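You operate a simulated robot arm through the tools that you are given. There is no shell and no other tool. Be economical: measure what you need, move in short steps, check, and stop when the job is done.

You are at the controls of a simulated robot arm. One attempt, no reset.

Task
Rub off the smear under the notebook.
Fine: switch the desk lamp on first and off after; push the notebook clear, use the yellow pad and put it back.

It is judged by the outcome, as a careful person would: the job done as asked, and still so three seconds after it is handed in. It fails if anything else is knocked over, pushed out of place, dropped, spilled or broken.

Robot
A 7-joint arm with a two-finger parallel gripper, fixed in place. Base frame: the origin is at the foot of the arm, x ahead of it, y to its left, z up; the work surface is at about z = 750. Units: mm, rad, N and s.
With the tool pointing down near the work surface it reaches from about 300 to 680 mm from the base axis. Its first joint turns from -1.152 to 1.152 rad. Payload 1.57 kg.
The tool frame sits at the grasp point between the pads (the TCP): z along the fingers, y along the line on which they close. The tips reach 30 mm beyond it. The gripper opens to 110 mm. The fingers are 24 mm wide and 12 mm thick; the gripper's body (48 by 112 mm) begins 78 mm behind the TCP.
Orientation is that of the tool frame in the base frame, as [roll, pitch, yaw] about the fixed x, y, z axes, in that order (R = Rz(yaw) Ry(pitch) Rx(roll)). With the fingers straight down and closing along the base's y, the tool's x points along the base's -x, its y along +y and its z along -z.

Tools
- The arm moves only by the tool arm_command. Its argument "commands" is a list of rows, each an object of numbers (a shift or turn left out is 0, a gripper value left out holds the last): "x", "y", "z": the shift along the tool's x, y, z in mm; "rx", "ry", "rz": the turn, a rotation vector about the tool's x, y, z in rad; "hand": the gripper command, from -1 (fully open) to 1 (shut), values between in proportion. In form: [{"x": .., "y": .., "z": .., "rx": .., "ry": .., "rz": .., "hand": ..}, ...]. A call has 1 to 20 rows; each row shifts and turns the commanded pose from where the row before left it, along the tool's axes as they then stand. Each row takes 0.2 s and may step no farther than 50 mm and 0.15 rad from the row before; otherwise, or with a gripper value out of range, the whole call is refused. Where a pose cannot be reached the arm comes as near as it can. A force on the tool above 40 N (or 10 N above the force at the start of the call, whichever is more), or a blocked arm, ends the call early, and 0.2 s more pass. The fingers move at their own pace (about 108 mm/s each) and stop on an object; they squeeze with about 33 N. The grip force told is the motor's: it shows also when the fingers shut on nothing. Time passes only in rows, and 0.2 s behind the last, so rows that do not move let the fingers close. The reply holds the time, the measured pose of the TCP, the force on the tool along the base axes, the opening and the grip force, in the units named above and with some noise, and new pictures: "pictures" is both (left out), scene, wrist or none.
- Cameras (640 x 400 px; columns grow to the right, rows downward): "scene" is fixed at [172.1, -390.1, 1417.8]; the picture's right is [0.84, -0.55, 0.00], its down [-0.30, -0.46, -0.84] and it looks along [0.46, 0.70, -0.55] (base axes); focal length 329 px, centre (320, 200). "wrist" rides on the gripper at [70, 16, -141] in the tool frame; the picture's right is [-0.23, 0.97, 0.00], its down [-0.86, -0.20, -0.48] and it looks along [-0.47, -0.11, 0.88] (tool axes); focal length 222 px, centre (320, 200). There is no depth. A picture from a camera that has moved, and an enlarged one, comes with that camera's place and axes in the base frame and with its lens. The place of the scene camera against the robot may be out by one fixed shift of up to 25 mm in any direction.
- close_up(camera, box): a new picture of the part [left, top, right, bottom] of that camera's present view, enlarged. No time passes.
- close_job(): hands the job in; it is judged then, once.

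Go step by step. Nothing tells you positions but the pictures and the camera data: compare them with the known pose of the tool, close in by small moves and look again before you grip or let go. The budget is 120 turns and 170 pictures, counting those below and the enlarged ones. Unless the task says otherwise, let go and move clear before handing in, and close with one line.

The tools are called after "Call:" as a command line: name --argument value ..., lists and objects as JSON in quotes. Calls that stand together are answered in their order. arm_command: Moves the arm, as the interface text tells. Its arguments: {"type":"object","properties":{"commands":{"type":"array","items":{"type":"object","properties":{"x":{"type":"number"},"y":{"type":"number"},"z":{"type":"number"},"rx":{"type":"number"},"ry":{"type":"number"},"rz":{"type":"number"},"hand":{"type":"number"}}}},"pictures":{"type":"string","enum":["both","scene","wrist","none"]}},"required":["commands"]} The other tools are called the same way: close_up (camera, box) takes an enlarged picture of a part of a camera's view; close_job () hands the job in.

At the start:

```text
time: 0.0
ee_pos: [350.1, 198.0, 1140.7]
ee_rot: [-3.141, 0.0, 3.14]
ft_force: [-0.3, 0.8, -0.2]
gripper_width: 110.1
grip_force: 0.1
```

scene: 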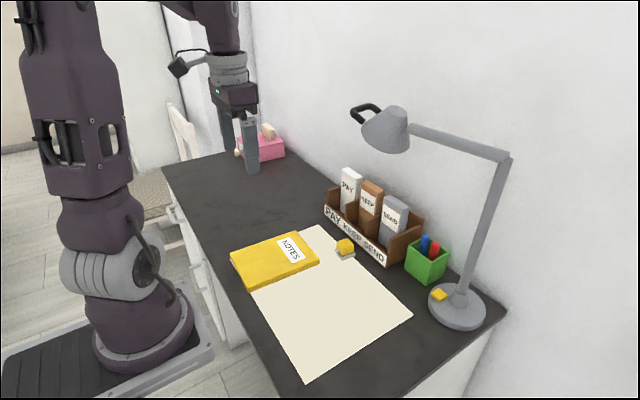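
wrist: 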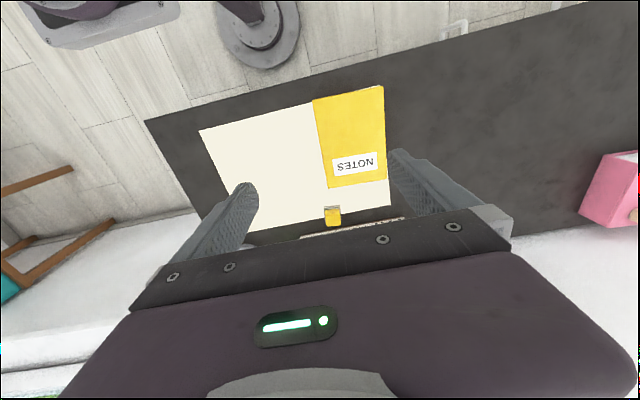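

I see a yellow notebook lying on a paper blotter, a small yellow pad near the letter rack, and a lamp with a yellow button on its base. I'll enlarge these before moving.

Call:
close_up --camera "scene" --box '[220, 210, 420, 335]'

Call:
close_up --camera "scene" --box '[390, 230, 510, 335]'

Call:
close_up --camera "wrist" --box '[190, 80, 420, 240]'

```text
3.20 times, centred on (320, 272) of scene
camera zoom: at [172.1, -390.1, 1417.8], right [0.84, -0.55, 0.0], down [-0.3, -0.46, -0.84], along [0.46, 0.7, -0.55], focal length 1053 px, centre (320, -32)
```

zoom: 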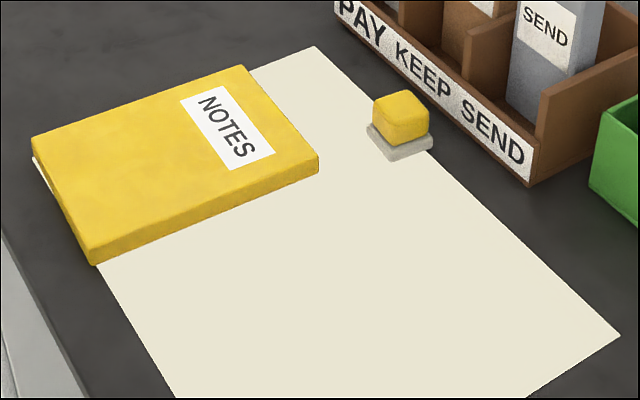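

```text
3.81 times, centred on (450, 282) of scene
camera zoom: at [172.1, -390.1, 1417.8], right [0.84, -0.55, 0.0], down [-0.3, -0.46, -0.84], along [0.46, 0.7, -0.55], focal length 1254 px, centre (-175, -114)
```

zoom: 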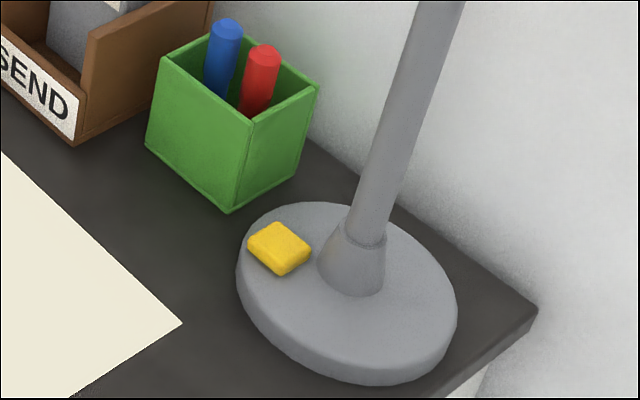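

```text
2.50 times, centred on (305, 160) of wrist
camera zoom: at [280.0, 214.0, 1281.6], right [0.23, 0.97, 0.0], down [0.86, -0.2, 0.48], along [0.47, -0.11, -0.88], focal length 555 px, centre (358, 300)
```

zoom: 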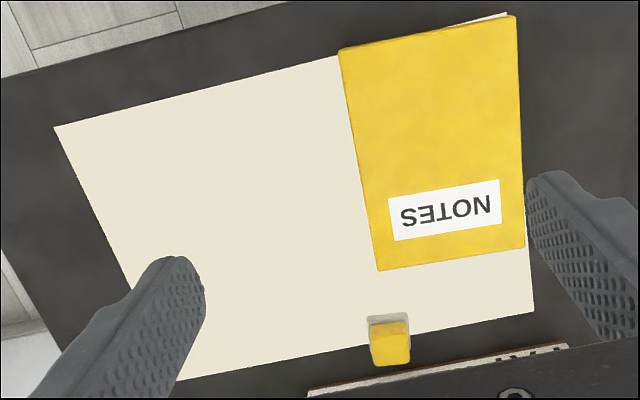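

The pad sits at about (603,174), the notebook covers x 318–530 and y 184–331, and the lamp button is near (700,-89). I'll shut the fingers and move to a viewpoint short of the lamp, then look again.

Call:
arm_command --commands '[{"x": -20, "y": -45, "z": 15, "hand": 1}, {"x": -20, "y": -45, "z": 15}, {"x": -20, "y": -45, "z": 15}, {"x": -20, "y": -45, "z": 15}, {"x": -20, "y": -45, "z": 15}, {"x": -20, "y": -45, "z": 15}, {"ry": -0.15}, {"ry": -0.15}, {"ry": -0.1}, {}]'

```text
refused: row 1 steps farther than a row can; nothing moved
```

Call:
arm_command --commands '[{"x": -17, "y": -38, "z": 13, "hand": 1}, {"x": -17, "y": -38, "z": 13}, {"x": -17, "y": -38, "z": 13}, {"x": -17, "y": -38, "z": 13}, {"x": -17, "y": -38, "z": 13}, {"x": -17, "y": -38, "z": 13}, {"x": -17, "y": -38, "z": 13}, {"ry": -0.15}, {"ry": -0.15}, {"ry": -0.1}, {}]'

```text
time: 2.4
ee_pos: [469.0, -66.1, 1048.1]
ee_rot: [3.141, 0.4, -3.141]
ft_force: [-0.2, 0.2, -0.2]
gripper_width: 0.0
grip_force: 21.3
camera wrist: at [349.0, -51.9, 1152.7], right [0.21, 0.97, 0.09], down [0.6, -0.2, 0.77], along [0.77, -0.11, -0.63], focal length 222 px, centre (320, 200)
```

scene: 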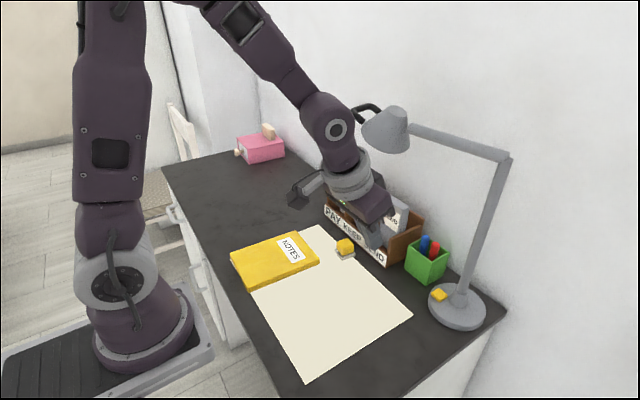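
wrist: 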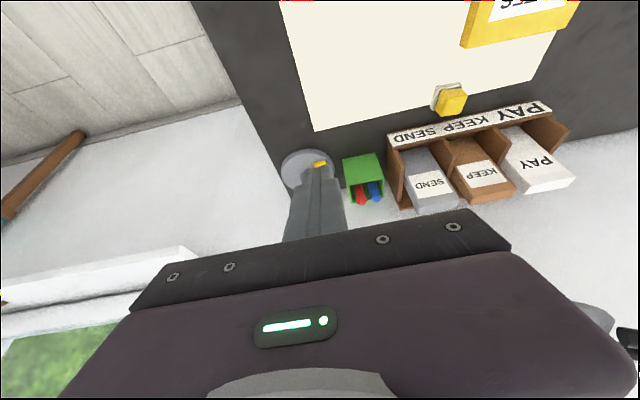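

The wrist view puts the button near (686,-91), hidden partly by the fingers. I'll enlarge it for a better look.

Call:
close_up --camera "wrist" --box '[260, 130, 400, 217]'

Call:
close_up --camera "scene" --box '[300, 80, 520, 220]'

```text
4.57 times, centred on (330, 174) of wrist
camera zoom: at [349.0, -51.9, 1152.7], right [0.21, 0.97, 0.09], down [0.6, -0.2, 0.77], along [0.77, -0.11, -0.63], focal length 1015 px, centre (274, 321)
```

zoom: 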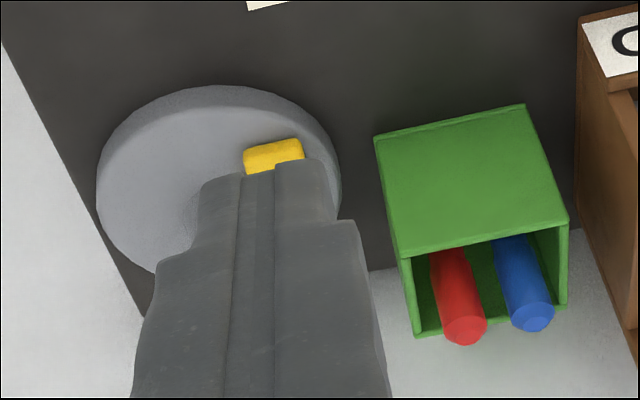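

```text
2.86 times, centred on (410, 150) of scene
camera zoom: at [172.1, -390.1, 1417.8], right [0.84, -0.55, 0.0], down [-0.3, -0.46, -0.84], along [0.46, 0.7, -0.55], focal length 940 px, centre (63, 343)
```

zoom: 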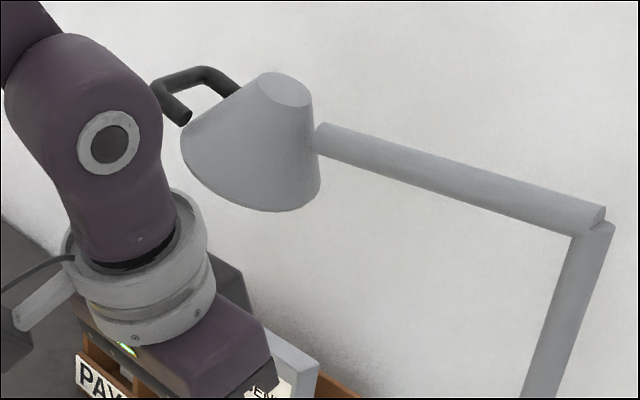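

The button is about (691,-91) with its top near z 780, and the tilted approach keeps the hand clear of the lamp arm. I'll go to a hover point about 45 mm above it.

Call:
arm_command --commands '[{"x": -18.75, "y": -3.6, "z": 37}, {"x": -18.75, "y": -3.6, "z": 37}, {"x": -18.75, "y": -3.6, "z": 37}, {"x": -18.75, "y": -3.6, "z": 37}, {"x": -18.75, "y": -3.6, "z": 37}, {"x": -18.75, "y": -3.6, "z": 37}, {"x": -18.75, "y": -3.6, "z": 37}, {}]'

Call:
close_up --camera "wrist" --box '[230, 90, 410, 205]'

Call:
close_up --camera "scene" --box '[380, 220, 510, 335]'

```text
time: 4.2
ee_pos: [694.2, -93.8, 863.3]
ee_rot: [3.141, 0.4, -3.141]
ft_force: [0.8, -0.8, 0.4]
gripper_width: 0.0
grip_force: 20.9
camera wrist: at [573.2, -77.4, 966.1], right [0.21, 0.97, 0.09], down [0.6, -0.2, 0.77], along [0.77, -0.11, -0.63], focal length 222 px, centre (320, 200)
```

scene: 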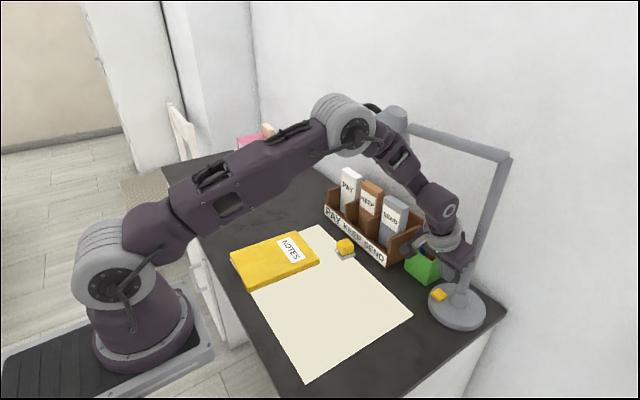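
wrist: 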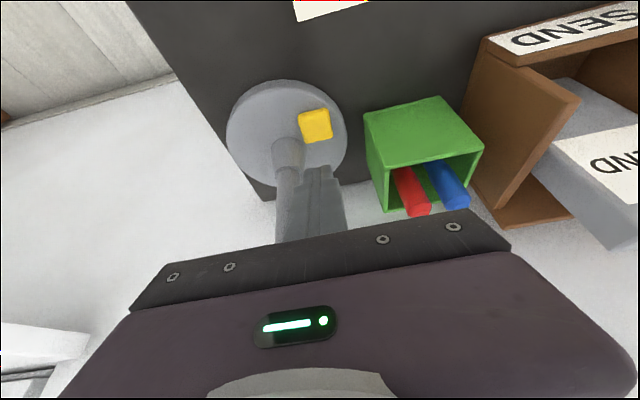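

```text
3.48 times, centred on (320, 148) of wrist
camera zoom: at [573.2, -77.4, 966.1], right [0.21, 0.97, 0.09], down [0.6, -0.2, 0.77], along [0.77, -0.11, -0.63], focal length 773 px, centre (320, 383)
```

zoom: 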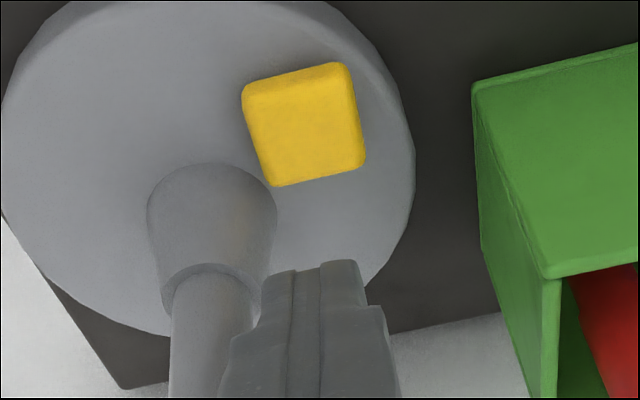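

```text
3.48 times, centred on (445, 278) of scene
camera zoom: at [172.1, -390.1, 1417.8], right [0.84, -0.55, 0.0], down [-0.3, -0.46, -0.84], along [0.46, 0.7, -0.55], focal length 1144 px, centre (-115, -70)
```

zoom: 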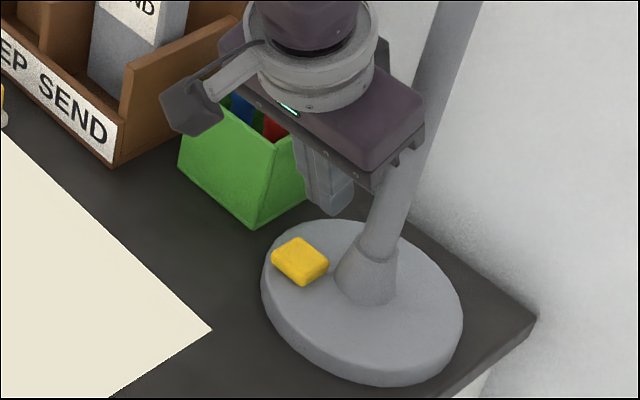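

The button centre reads as (692,-90), and the lamp post is close behind it at (722,-127). I'll shift slightly away from the post and descend straight in short steps.

Call:
arm_command --commands '[{"x": 2.8, "y": 3.5, "z": -1.2}, {"x": 3.5, "z": 8.3}, {"x": 3.5, "z": 8.3}, {"x": 3.5, "z": 8.3}, {"x": 2.3, "z": 5.5}, {}]'

Call:
close_up --camera "scene" --box '[400, 240, 500, 335]'

```text
time: 5.6
ee_pos: [688.3, -91.1, 828.0]
ee_rot: [-3.141, 0.401, -3.141]
ft_force: [0.2, 0.0, 0.9]
gripper_width: 0.0
grip_force: 21.2
camera wrist: at [568.7, -75.1, 931.5], right [0.21, 0.97, 0.09], down [0.6, -0.2, 0.77], along [0.77, -0.11, -0.63], focal length 222 px, centre (320, 200)
```

scene: 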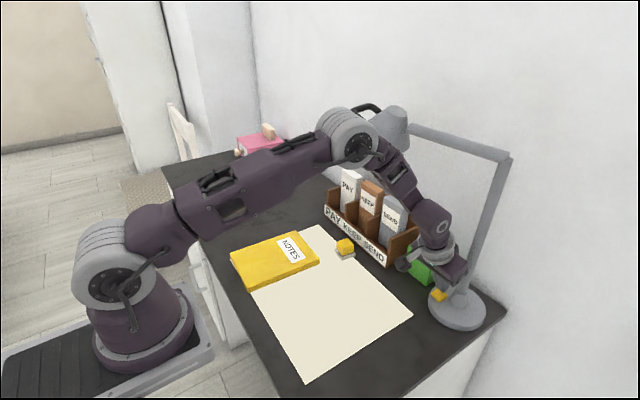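
wrist: 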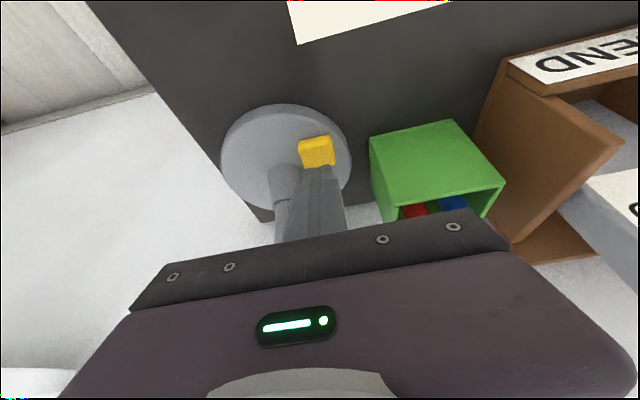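

```text
4.21 times, centred on (450, 288) of scene
camera zoom: at [172.1, -390.1, 1417.8], right [0.84, -0.55, 0.0], down [-0.3, -0.46, -0.84], along [0.46, 0.7, -0.55], focal length 1385 px, centre (-227, -168)
```

zoom: 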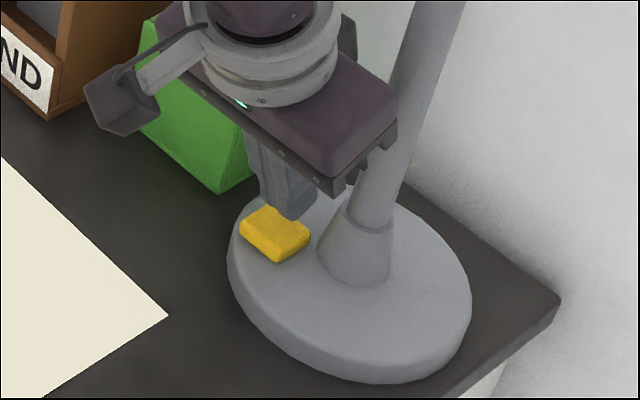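

The fingertip is about 15 mm above the button and a little too far back. I'll correct by 6 mm and press down in 3 mm steps.

Call:
arm_command --commands '[{"x": 5.5, "z": -2.3}, {"x": 1.17, "z": 2.76}, {"x": 1.17, "z": 2.76}, {"x": 1.17, "z": 2.76}, {"x": 1.17, "z": 2.76}, {}]' --pictures "scene"

Call:
close_up --camera "scene" --box '[400, 240, 500, 335]'

```text
time: 7.0
ee_pos: [682.5, -89.4, 816.9]
ee_rot: [-3.141, 0.399, -3.141]
ft_force: [-0.6, 0.2, -0.4]
gripper_width: 0.0
grip_force: 21.1
```

scene: 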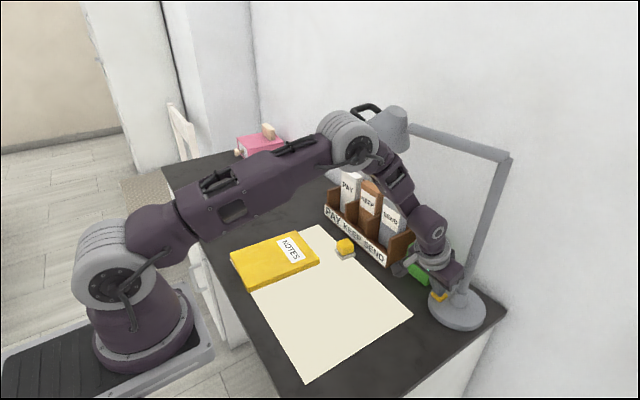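

```text
4.21 times, centred on (450, 288) of scene
camera zoom: at [172.1, -390.1, 1417.8], right [0.84, -0.55, 0.0], down [-0.3, -0.46, -0.84], along [0.46, 0.7, -0.55], focal length 1385 px, centre (-227, -168)
```

zoom: 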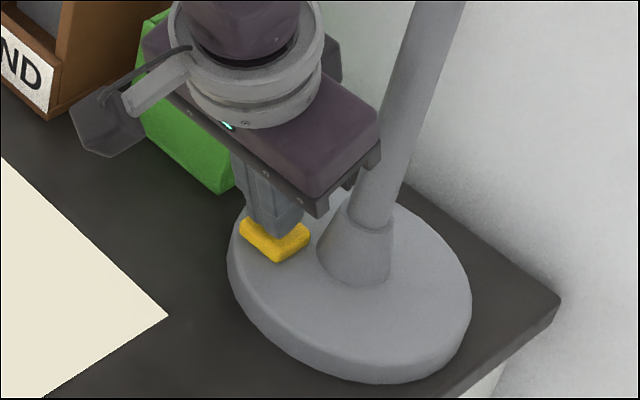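

The fingertip now covers the button and is a few millimetres above it. I'll keep pressing in 2 mm steps and watch the force.

Call:
arm_command --commands '[{"x": 0.78, "z": 1.84}, {"x": 0.78, "z": 1.84}, {"x": 0.78, "z": 1.84}, {}]' --pictures "scene"

```text
time: 8.0
ee_pos: [682.5, -89.8, 812.1]
ee_rot: [-3.141, 0.4, 3.142]
ft_force: [0.7, -0.5, 2.0]
gripper_width: 0.0
grip_force: 21.0
```

scene: 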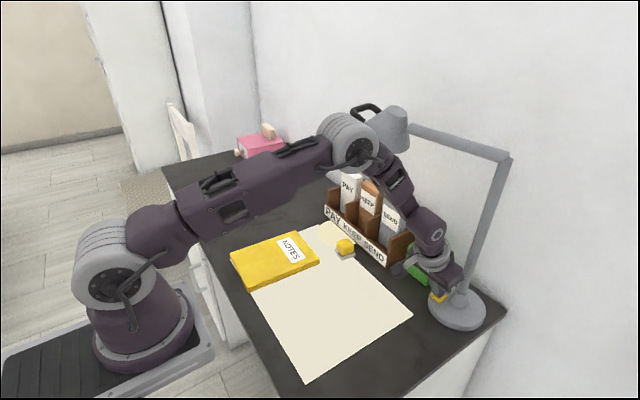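

Light contact (2 N) at TCP z 812. I'll press a few millimetres further.

Call:
arm_command --commands '[{"x": 0.6, "z": 1.4}, {"x": 0.6, "z": 1.4}, {}]' --pictures "scene"

```text
time: 8.8
ee_pos: [682.3, -87.7, 808.5]
ee_rot: [-3.141, 0.398, -3.141]
ft_force: [-6.2, 0.8, 14.8]
gripper_width: 0.0
grip_force: 21.2
```

scene: 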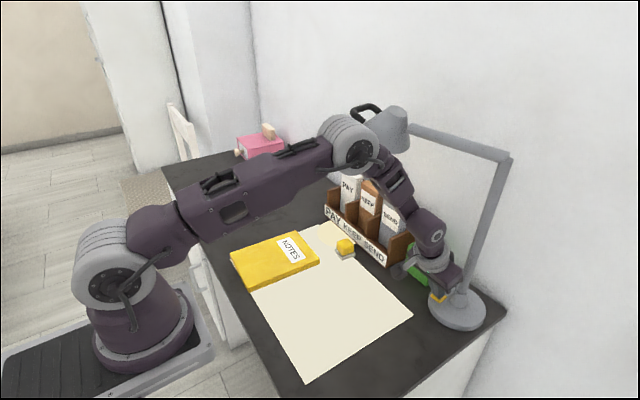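

The button now resists with 15 N. I'll ease off and see whether the lamp has come on.

Call:
arm_command --commands '[{"x": -2.3, "z": -5.5}, {"x": -7, "z": -16.5}, {"x": -7, "z": -16.5}, {}]' --pictures "scene"

Call:
close_up --camera "scene" --box '[330, 80, 520, 335]'

```text
time: 9.8
ee_pos: [683.1, -88.5, 848.7]
ee_rot: [-3.141, 0.399, -3.141]
ft_force: [-0.7, -0.6, -0.4]
gripper_width: 0.0
grip_force: 21.0
```

scene: 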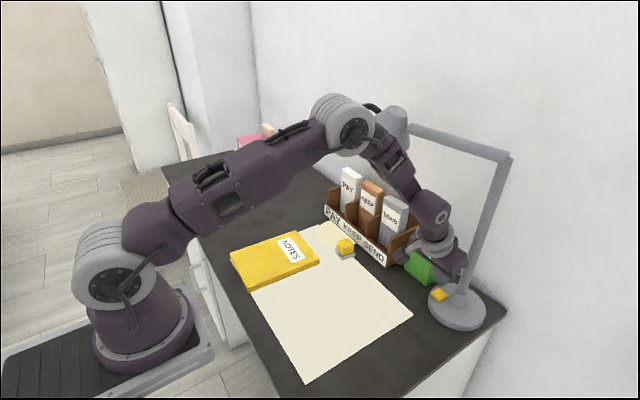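

```text
1.57 times, centred on (425, 208) of scene
camera zoom: at [172.1, -390.1, 1417.8], right [0.84, -0.55, 0.0], down [-0.3, -0.46, -0.84], along [0.46, 0.7, -0.55], focal length 516 px, centre (155, 188)
```

zoom: 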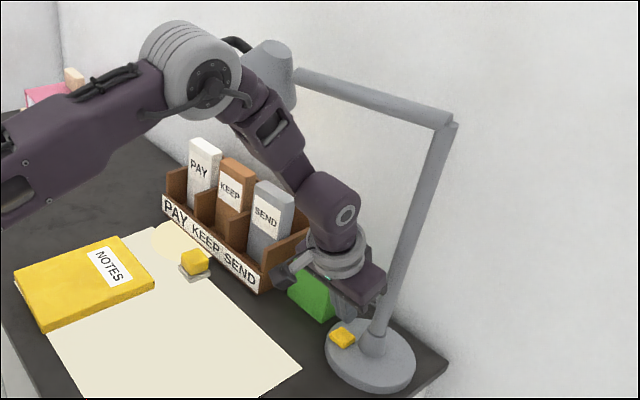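

A warm pool of light has appeared near the pad. I'll enlarge that spot to confirm the lamp is on.

Call:
close_up --camera "scene" --box '[220, 200, 380, 300]'

```text
4.00 times, centred on (300, 250) of scene
camera zoom: at [172.1, -390.1, 1417.8], right [0.84, -0.55, 0.0], down [-0.3, -0.46, -0.84], along [0.46, 0.7, -0.55], focal length 1316 px, centre (400, 0)
```

zoom: 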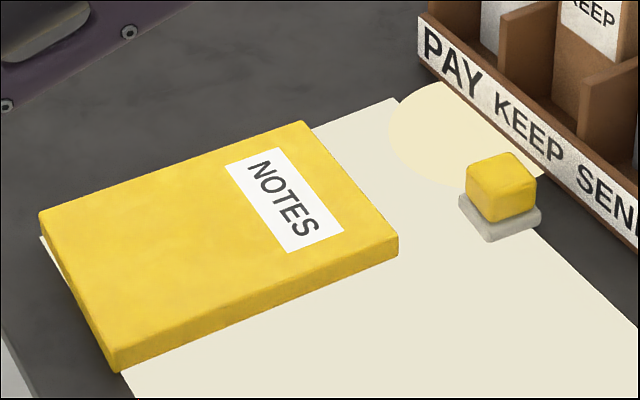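

The lamp is on. Next I'll retract from it, straighten the tool, and hover near the notebook's right-hand long edge (y≈184).

Call:
arm_command --commands '[{"x": 21.9, "z": -14.8}, {"x": 21.9, "z": -14.8}, {"x": 21.9, "z": -14.8}, {"x": 21.9, "y": 29.7, "z": -14.8}, {"x": 21.9, "y": 29.7, "z": -14.8}, {"x": 21.9, "y": 29.7, "z": -14.8}, {"x": 21.9, "y": 29.7, "z": -14.8}, {"x": 21.9, "y": 29.7, "z": -14.8}, {"x": 21.9, "y": 29.7, "z": -14.8}, {"x": 21.9, "y": 29.7, "z": -14.8}, {"ry": 0.15}, {"ry": 0.15}, {"ry": 0.1}, {}]' --pictures "none"

Call:
arm_command --commands '[{"rz": -0.15, "hand": 0.3}, {"rz": -0.15}, {"rz": -0.15}, {"rz": -0.15}, {"rz": -0.15}, {"rz": -0.15}, {"rz": -0.15}, {"rz": -0.15}, {"rz": -0.15}, {"rz": -0.15}, {"rz": -0.07}, {}]'

```text
time: 12.8
ee_pos: [424.1, 118.5, 900.5]
ee_rot: [-3.141, -0.002, 3.141]
ft_force: [0.0, -0.1, -0.7]
gripper_width: 0.0
grip_force: 20.9
```

```text
time: 15.4
ee_pos: [423.3, 118.1, 898.7]
ee_rot: [3.141, 0.0, -1.572]
ft_force: [0.5, 0.5, -0.1]
gripper_width: 38.4
grip_force: 0.1
camera wrist: at [406.7, 47.7, 1041.3], right [-0.97, 0.23, 0.0], down [0.2, 0.85, 0.48], along [0.11, 0.47, -0.88], focal length 222 px, centre (320, 200)
```

scene: 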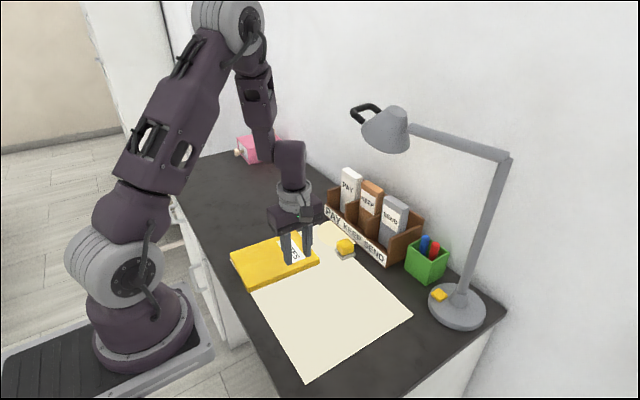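
wrist: 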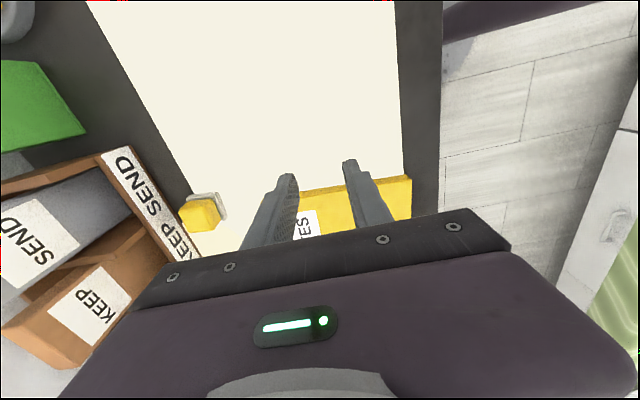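

The notebook edge lies at y≈180 with its centre near x 422. I'll widen the fingers for a two-point push and come down beside it.

Call:
arm_command --commands '[{"z": 30, "hand": -0.3}, {"z": 30}, {"z": 30}, {"z": 15}, {"z": 8}, {}]'

```text
time: 16.8
ee_pos: [420.5, 117.1, 788.7]
ee_rot: [-3.141, 0.0, -1.572]
ft_force: [0.1, 0.2, 0.1]
gripper_width: 71.4
grip_force: 0.1
camera wrist: at [403.0, 47.4, 929.9], right [-0.97, 0.23, 0.0], down [0.2, 0.85, 0.48], along [0.11, 0.47, -0.88], focal length 222 px, centre (320, 200)
```

scene: 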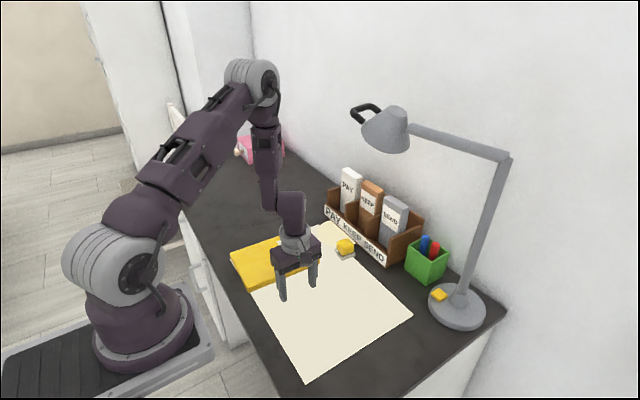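
wrist: 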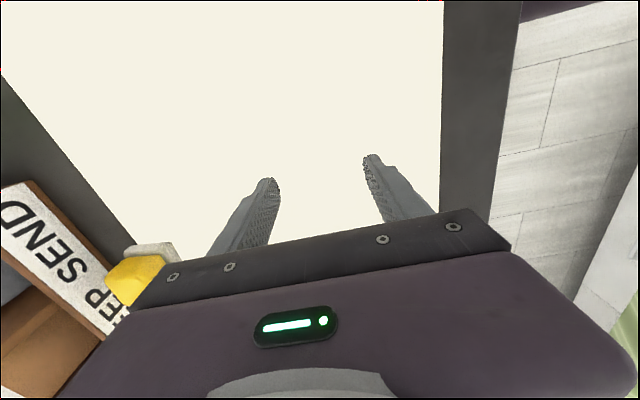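

The fingers straddle the notebook's centreline on the blotter at y 117. I'll push toward +y, first gently.

Call:
arm_command --commands '[{"x": -20}, {"x": -15}, {"x": -12}, {"x": -12}, {"x": -12}, {"x": -12}, {}]'

```text
time: 18.4
ee_pos: [422.0, 200.6, 787.5]
ee_rot: [3.141, 0.001, -1.573]
ft_force: [-0.4, -1.7, 1.0]
gripper_width: 71.3
grip_force: 0.0
camera wrist: at [405.1, 131.6, 929.9], right [-0.97, 0.23, 0.0], down [0.2, 0.85, 0.48], along [0.11, 0.47, -0.88], focal length 222 px, centre (320, 200)
```

scene: 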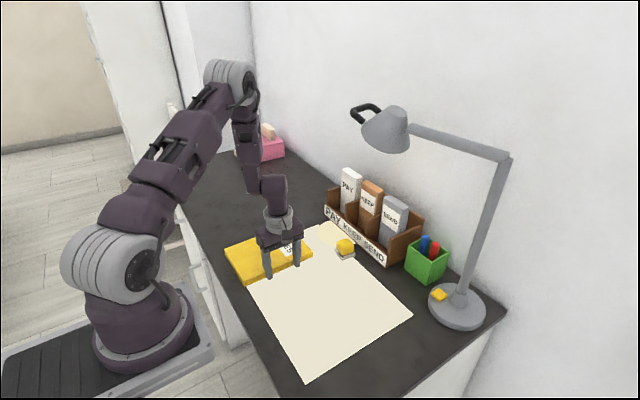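
wrist: 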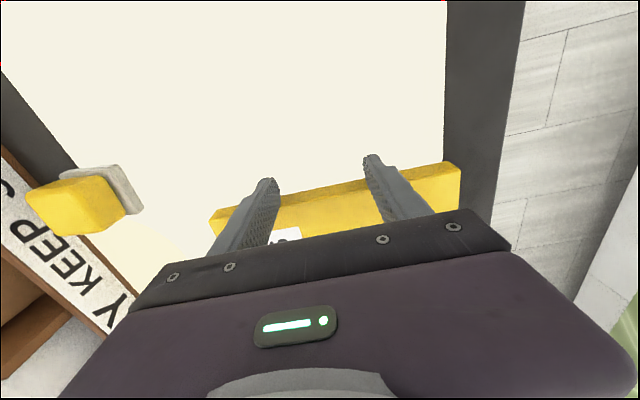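

The notebook is sliding straight at under 2 N. I'll push on until its edge is past the blotter.

Call:
arm_command --commands '[{"x": -15}, {"x": -15}, {"x": -15}, {"x": -15}, {"x": -15}, {"x": -15}, {}]' --pictures "scene"

```text
time: 20.0
ee_pos: [422.0, 291.5, 783.6]
ee_rot: [3.141, 0.0, -1.573]
ft_force: [0.0, -1.4, -0.1]
gripper_width: 71.7
grip_force: 0.1
```

scene: 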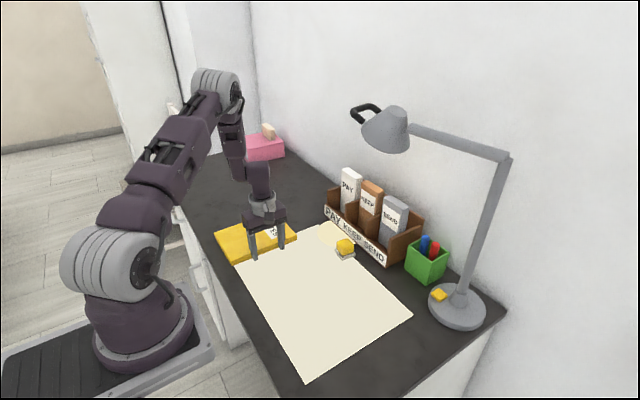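

Call:
arm_command --commands '[{"x": -15}, {"x": -15}, {"x": -15}, {"x": -15}, {"x": -12}, {}]'

Call:
close_up --camera "scene" --box '[200, 200, 420, 380]'

```text
time: 21.4
ee_pos: [422.8, 363.9, 784.9]
ee_rot: [-3.14, 0.001, -1.572]
ft_force: [0.2, -1.7, 1.5]
gripper_width: 71.7
grip_force: 0.0
camera wrist: at [406.5, 293.6, 927.5], right [-0.97, 0.23, 0.0], down [0.2, 0.85, 0.48], along [0.11, 0.47, -0.88], focal length 222 px, centre (320, 200)
```

scene: 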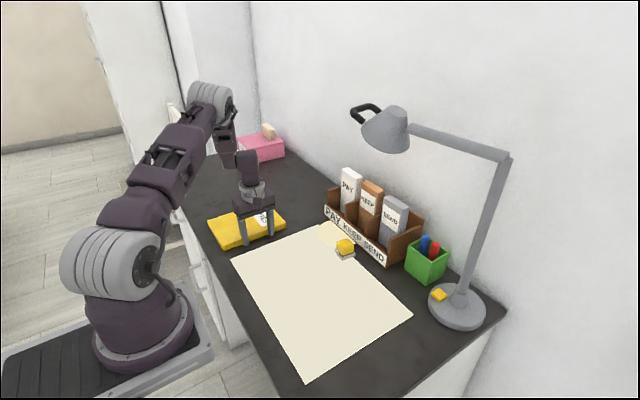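
wrist: 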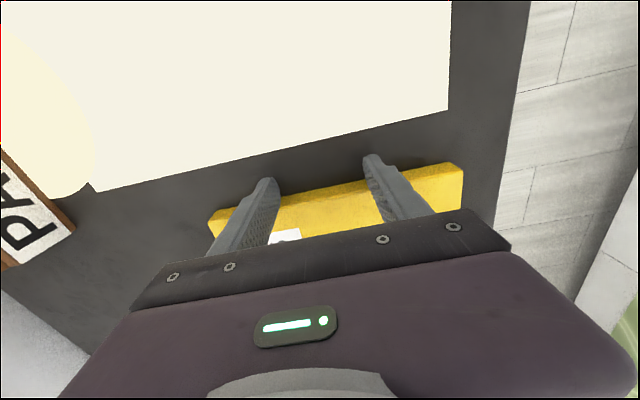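

```text
2.22 times, centred on (310, 290) of scene
camera zoom: at [172.1, -390.1, 1417.8], right [0.84, -0.55, 0.0], down [-0.3, -0.46, -0.84], along [0.46, 0.7, -0.55], focal length 731 px, centre (342, 0)
```

zoom: 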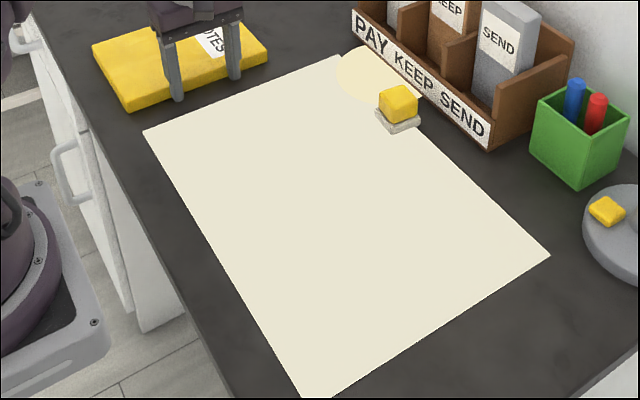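

The notebook is clear of the blotter, but no smear is visible yet. I'll back off, lift, and look at the uncovered area with the wrist camera.

Call:
arm_command --commands '[{"x": 20}, {"x": 20, "z": -20}, {"x": 30, "z": -30}, {"x": 35, "z": -30}, {"x": 35, "z": -30}, {"x": 35, "z": -20}, {"x": 35}, {}]'

Call:
close_up --camera "wrist" --box '[120, 0, 520, 230]'

Call:
close_up --camera "scene" --box '[225, 210, 365, 300]'

```text
time: 23.2
ee_pos: [421.5, 156.3, 919.7]
ee_rot: [3.14, -0.001, -1.571]
ft_force: [0.1, -0.1, 0.6]
gripper_width: 71.5
grip_force: 0.0
camera wrist: at [404.8, 86.1, 1061.5], right [-0.97, 0.23, 0.0], down [0.2, 0.85, 0.48], along [0.11, 0.47, -0.88], focal length 222 px, centre (320, 200)
```

scene: 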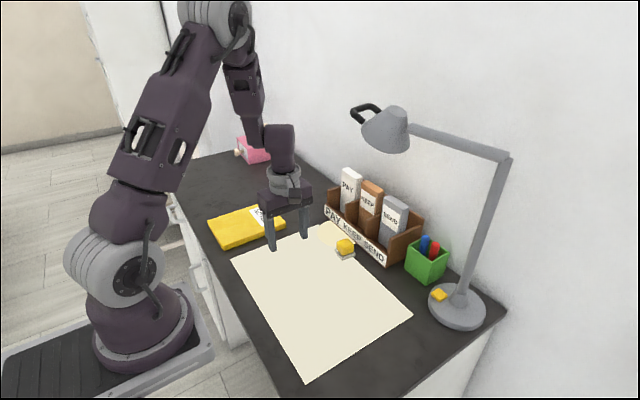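
wrist: 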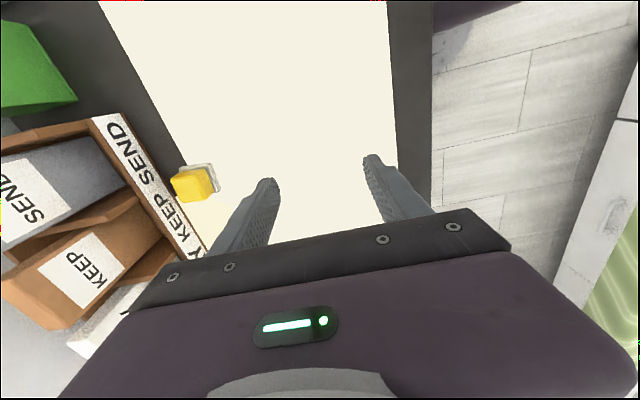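

```text
1.60 times, centred on (320, 115) of wrist
camera zoom: at [404.8, 86.1, 1061.5], right [-0.97, 0.23, 0.0], down [0.2, 0.85, 0.48], along [0.11, 0.47, -0.88], focal length 355 px, centre (320, 336)
```

zoom: 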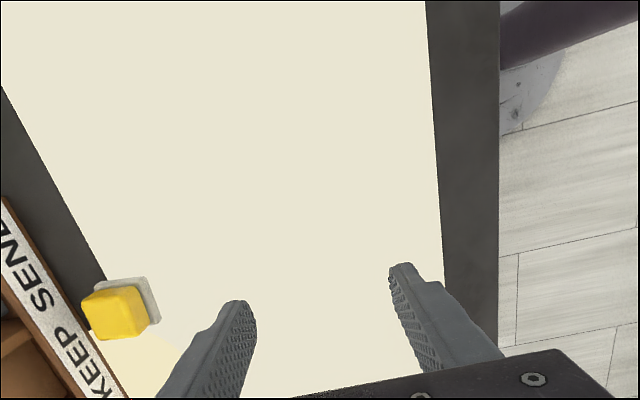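

```text
4.44 times, centred on (295, 255) of scene
camera zoom: at [172.1, -390.1, 1417.8], right [0.84, -0.55, 0.0], down [-0.3, -0.46, -0.84], along [0.46, 0.7, -0.55], focal length 1462 px, centre (431, -44)
```

zoom: 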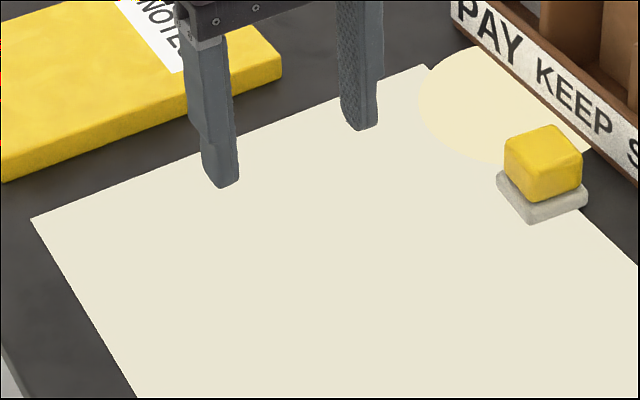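

No smear shows yet; the fingers hide part of the area. I'll pull back and up to see the whole notebook footprint unobstructed.

Call:
arm_command --commands '[{"x": 40, "z": -15}, {"x": 40, "z": -15}, {"x": 40, "z": -15}, {"x": 30, "z": -10}, {}]' --pictures "none"

Call:
close_up --camera "wrist" --box '[180, 80, 460, 255]'

Call:
close_up --camera "scene" --box '[225, 215, 345, 290]'

```text
time: 24.4
ee_pos: [424.3, 1.0, 972.2]
ee_rot: [3.14, 0.0, -1.572]
ft_force: [-0.2, -0.7, 0.2]
gripper_width: 71.5
grip_force: 0.0
```

```text
2.29 times, centred on (320, 168) of wrist
camera zoom: at [407.5, -68.8, 1114.2], right [-0.97, 0.23, 0.0], down [0.2, 0.85, 0.48], along [0.11, 0.47, -0.88], focal length 508 px, centre (320, 274)
```

zoom: 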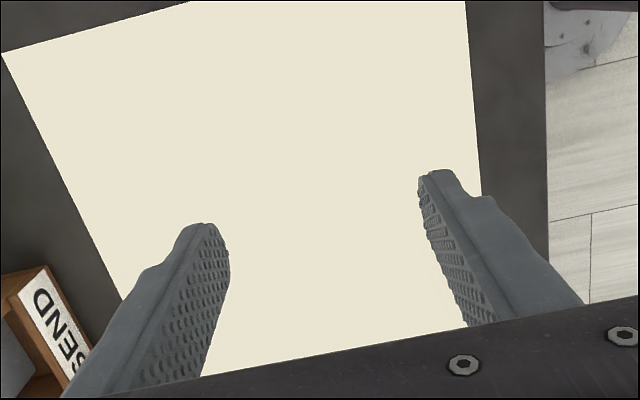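

```text
5.33 times, centred on (285, 252) of scene
camera zoom: at [172.1, -390.1, 1417.8], right [0.84, -0.55, 0.0], down [-0.3, -0.46, -0.84], along [0.46, 0.7, -0.55], focal length 1755 px, centre (507, -80)
```

zoom: 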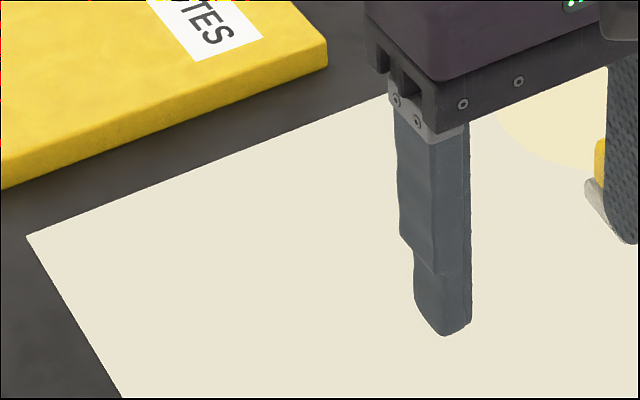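

The paper still looks clean from here. I'll return to the original viewing orientation above the uncovered area, with the fingers fully open, and look straight at it.

Call:
arm_command --commands '[{"x": -33, "y": 12, "z": -18, "hand": -1}, {"x": -33, "y": 12, "z": -18}, {"x": -33, "y": 12, "z": -18}, {"x": -33, "y": 12, "z": -18}, {"x": -33, "y": 12, "z": -18}, {"x": -33, "y": 12, "z": -18}, {"rz": 0.15}, {"rz": 0.15}, {"rz": 0.15}, {"rz": 0.15}, {"rz": 0.15}, {"rz": 0.15}, {"rz": 0.15}, {"rz": 0.15}, {"rz": 0.15}, {"rz": 0.15}, {"rz": 0.07}, {}]'

Call:
close_up --camera "wrist" --box '[190, 50, 430, 215]'

```text
time: 28.2
ee_pos: [351.7, 201.3, 1080.6]
ee_rot: [-3.141, -0.002, -3.14]
ft_force: [0.4, 0.0, 0.8]
gripper_width: 109.9
grip_force: 0.0
camera wrist: at [280.9, 216.9, 1222.5], right [0.23, 0.97, 0.0], down [0.85, -0.2, 0.48], along [0.47, -0.11, -0.88], focal length 222 px, centre (320, 200)
```

scene: 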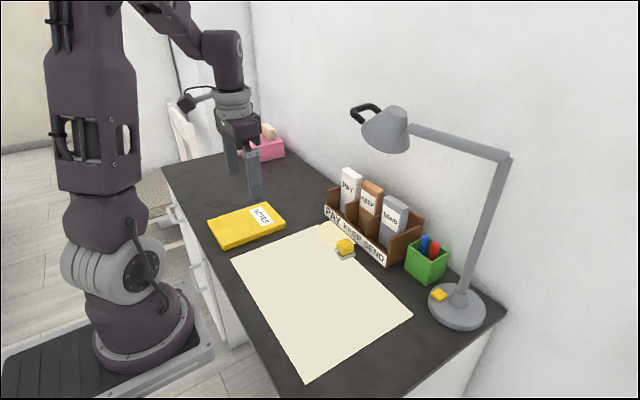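
wrist: 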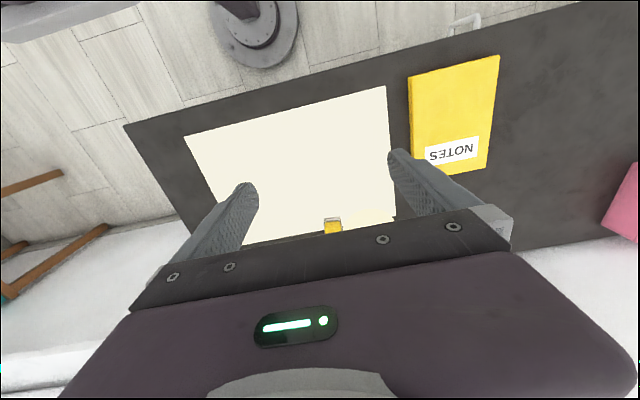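

```text
2.42 times, centred on (310, 132) of wrist
camera zoom: at [280.9, 216.9, 1222.5], right [0.23, 0.97, 0.0], down [0.85, -0.2, 0.48], along [0.47, -0.11, -0.88], focal length 538 px, centre (344, 364)
```

zoom: 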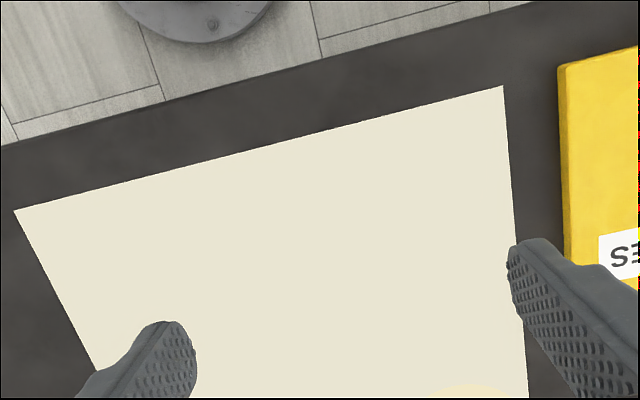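

The smear is not visible to the cameras, so I'll wipe the whole former notebook footprint (x 318–530, y 184–331). The lamp head overhangs the pad area, so I'll approach the pad with the hand tilted away from it and inspect from close by.

Call:
arm_command --commands '[{"ry": -0.15}, {"ry": -0.15}, {"ry": -0.1}, {"x": -16.3, "y": -3.9, "z": 37.9}, {"x": -16.3, "y": -3.9, "z": 37.9}, {"x": -16.3, "y": -3.9, "z": 37.9}, {"x": -16.3, "y": -3.9, "z": 37.9}, {"x": -16.3, "y": -3.9, "z": 37.9}, {"x": -16.3, "y": -3.9, "z": 37.9}, {"x": -16.3, "y": -3.9, "z": 37.9}, {}]'

Call:
close_up --camera "wrist" --box '[220, 60, 420, 185]'

Call:
close_up --camera "scene" --box '[290, 80, 450, 270]'

```text
time: 30.6
ee_pos: [560.9, 173.6, 880.8]
ee_rot: [-3.141, 0.399, -3.141]
ft_force: [0.0, -0.4, 0.0]
gripper_width: 109.9
grip_force: 0.0
camera wrist: at [441.5, 190.0, 983.3], right [0.21, 0.97, 0.09], down [0.6, -0.2, 0.77], along [0.77, -0.11, -0.63], focal length 222 px, centre (320, 200)
```

scene: 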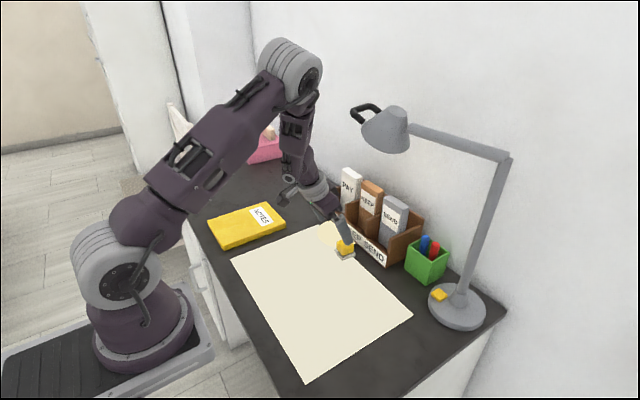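
wrist: 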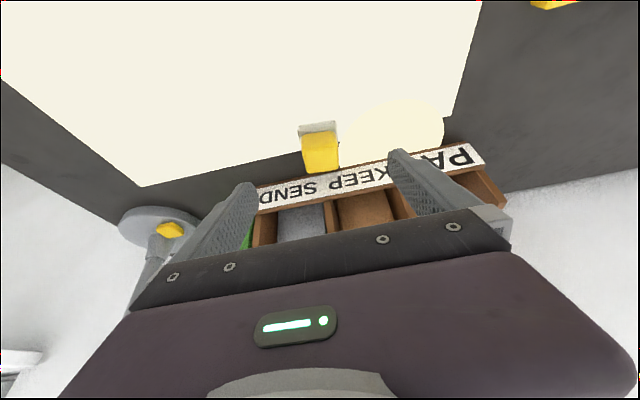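

```text
3.20 times, centred on (320, 122) of wrist
camera zoom: at [441.5, 190.0, 983.3], right [0.21, 0.97, 0.09], down [0.6, -0.2, 0.77], along [0.77, -0.11, -0.63], focal length 711 px, centre (320, 448)
```

zoom: 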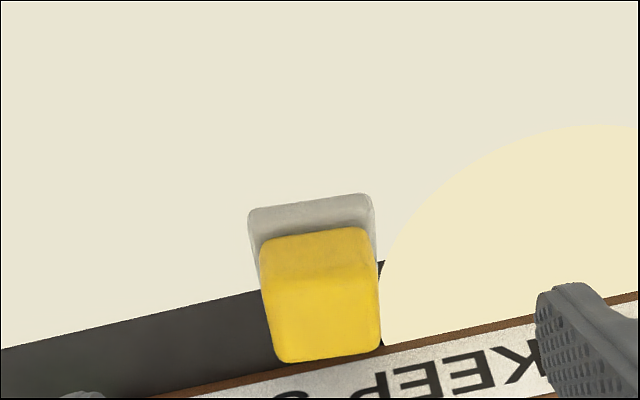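

```text
2.11 times, centred on (370, 175) of scene
camera zoom: at [172.1, -390.1, 1417.8], right [0.84, -0.55, 0.0], down [-0.3, -0.46, -0.84], along [0.46, 0.7, -0.55], focal length 693 px, centre (215, 253)
```

zoom: 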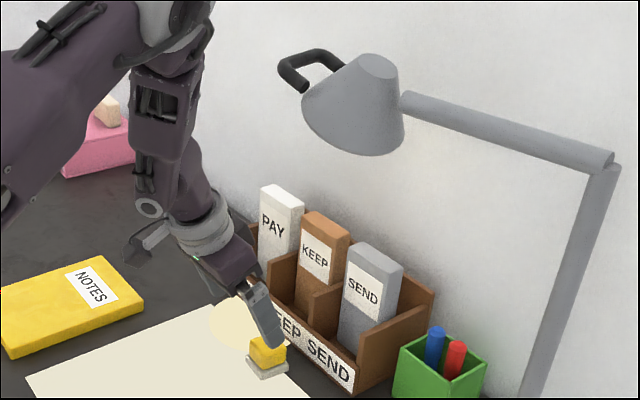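

The pad is a ~37 mm block centred at about (607,173), yawed slightly clockwise, sitting on a grey tray. I'll come down to just above it and match its yaw.

Call:
arm_command --commands '[{"x": -5.2, "z": 20.3}, {"x": -5.2, "z": 20.3}, {"x": -5.2, "z": 20.3}, {"rx": 0.039, "rz": 0.092}, {}]'

Call:
close_up --camera "wrist" --box '[220, 100, 420, 225]'

Call:
close_up --camera "scene" --box '[300, 200, 400, 280]'

```text
time: 31.8
ee_pos: [599.6, 172.6, 829.8]
ee_rot: [3.141, 0.401, 3.039]
ft_force: [0.0, 0.1, 0.3]
gripper_width: 110.2
grip_force: 0.0
camera wrist: at [481.1, 200.4, 933.6], right [0.31, 0.95, 0.09], down [0.58, -0.26, 0.77], along [0.76, -0.19, -0.63], focal length 222 px, centre (320, 200)
```

scene: 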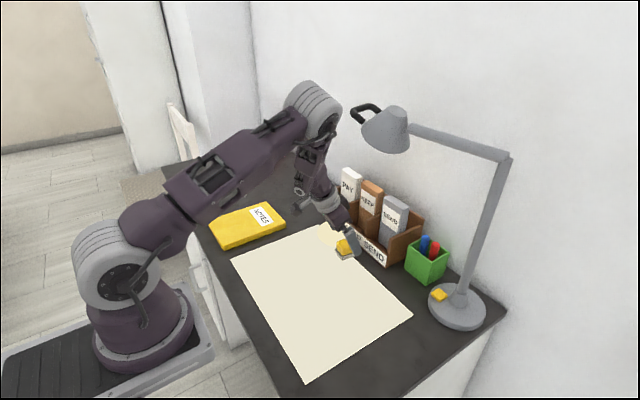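
wrist: 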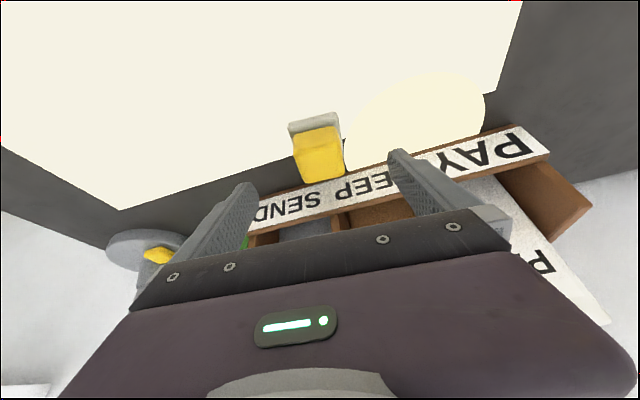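

```text
3.20 times, centred on (320, 162) of wrist
camera zoom: at [481.1, 200.4, 933.6], right [0.31, 0.95, 0.09], down [0.58, -0.26, 0.77], along [0.76, -0.19, -0.63], focal length 711 px, centre (320, 320)
```

zoom: 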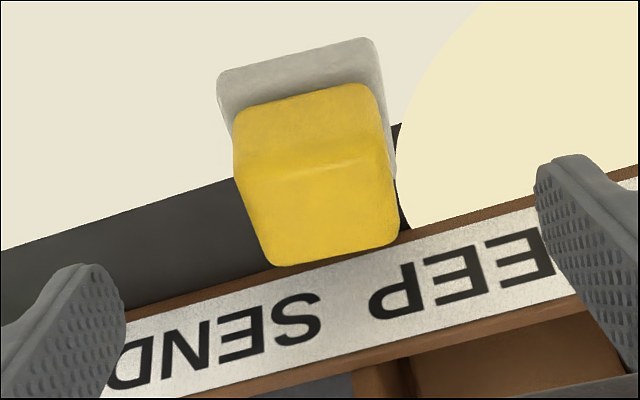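

```text
5.00 times, centred on (350, 240) of scene
camera zoom: at [172.1, -390.1, 1417.8], right [0.84, -0.55, 0.0], down [-0.3, -0.46, -0.84], along [0.46, 0.7, -0.55], focal length 1645 px, centre (170, 0)
```

zoom: 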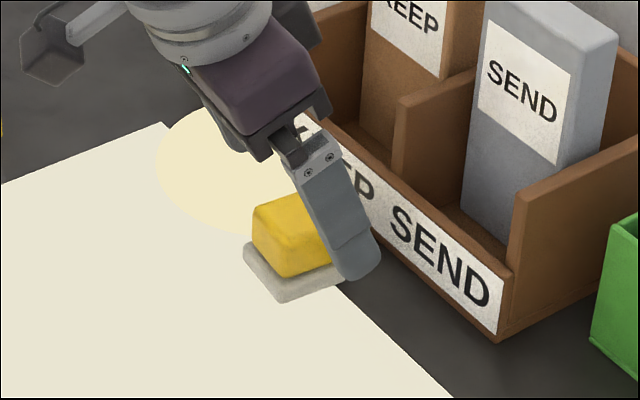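

The fingers line up with the pad's sides and it is centred between them. I'll go down 31 mm and check the height before closing.

Call:
arm_command --commands '[{"x": 4, "z": 9.5}, {"x": 4, "z": 9.5}, {"x": 4, "z": 9.5}, {}]' --pictures "none"

Call:
close_up --camera "scene" --box '[310, 210, 390, 275]'

Call:
close_up --camera "wrist" --box '[220, 100, 420, 225]'

```text
time: 32.8
ee_pos: [599.6, 173.3, 799.1]
ee_rot: [-3.14, 0.399, 3.043]
ft_force: [0.7, -0.7, -0.3]
gripper_width: 110.0
grip_force: 0.1
```

```text
6.15 times, centred on (350, 242) of scene
camera zoom: at [172.1, -390.1, 1417.8], right [0.84, -0.55, 0.0], down [-0.3, -0.46, -0.84], along [0.46, 0.7, -0.55], focal length 2025 px, centre (135, -62)
```

zoom: 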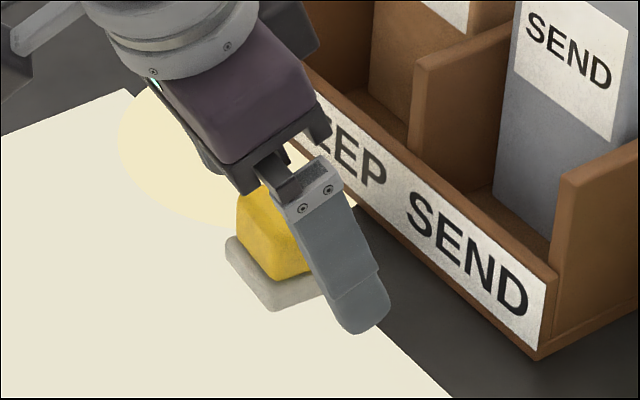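

```text
3.20 times, centred on (320, 162) of wrist
camera zoom: at [481.6, 200.8, 903.0], right [0.31, 0.95, 0.09], down [0.58, -0.26, 0.77], along [0.76, -0.18, -0.63], focal length 711 px, centre (320, 320)
```

zoom: 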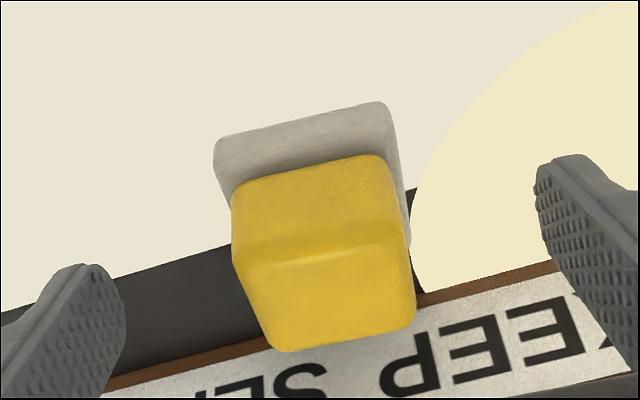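

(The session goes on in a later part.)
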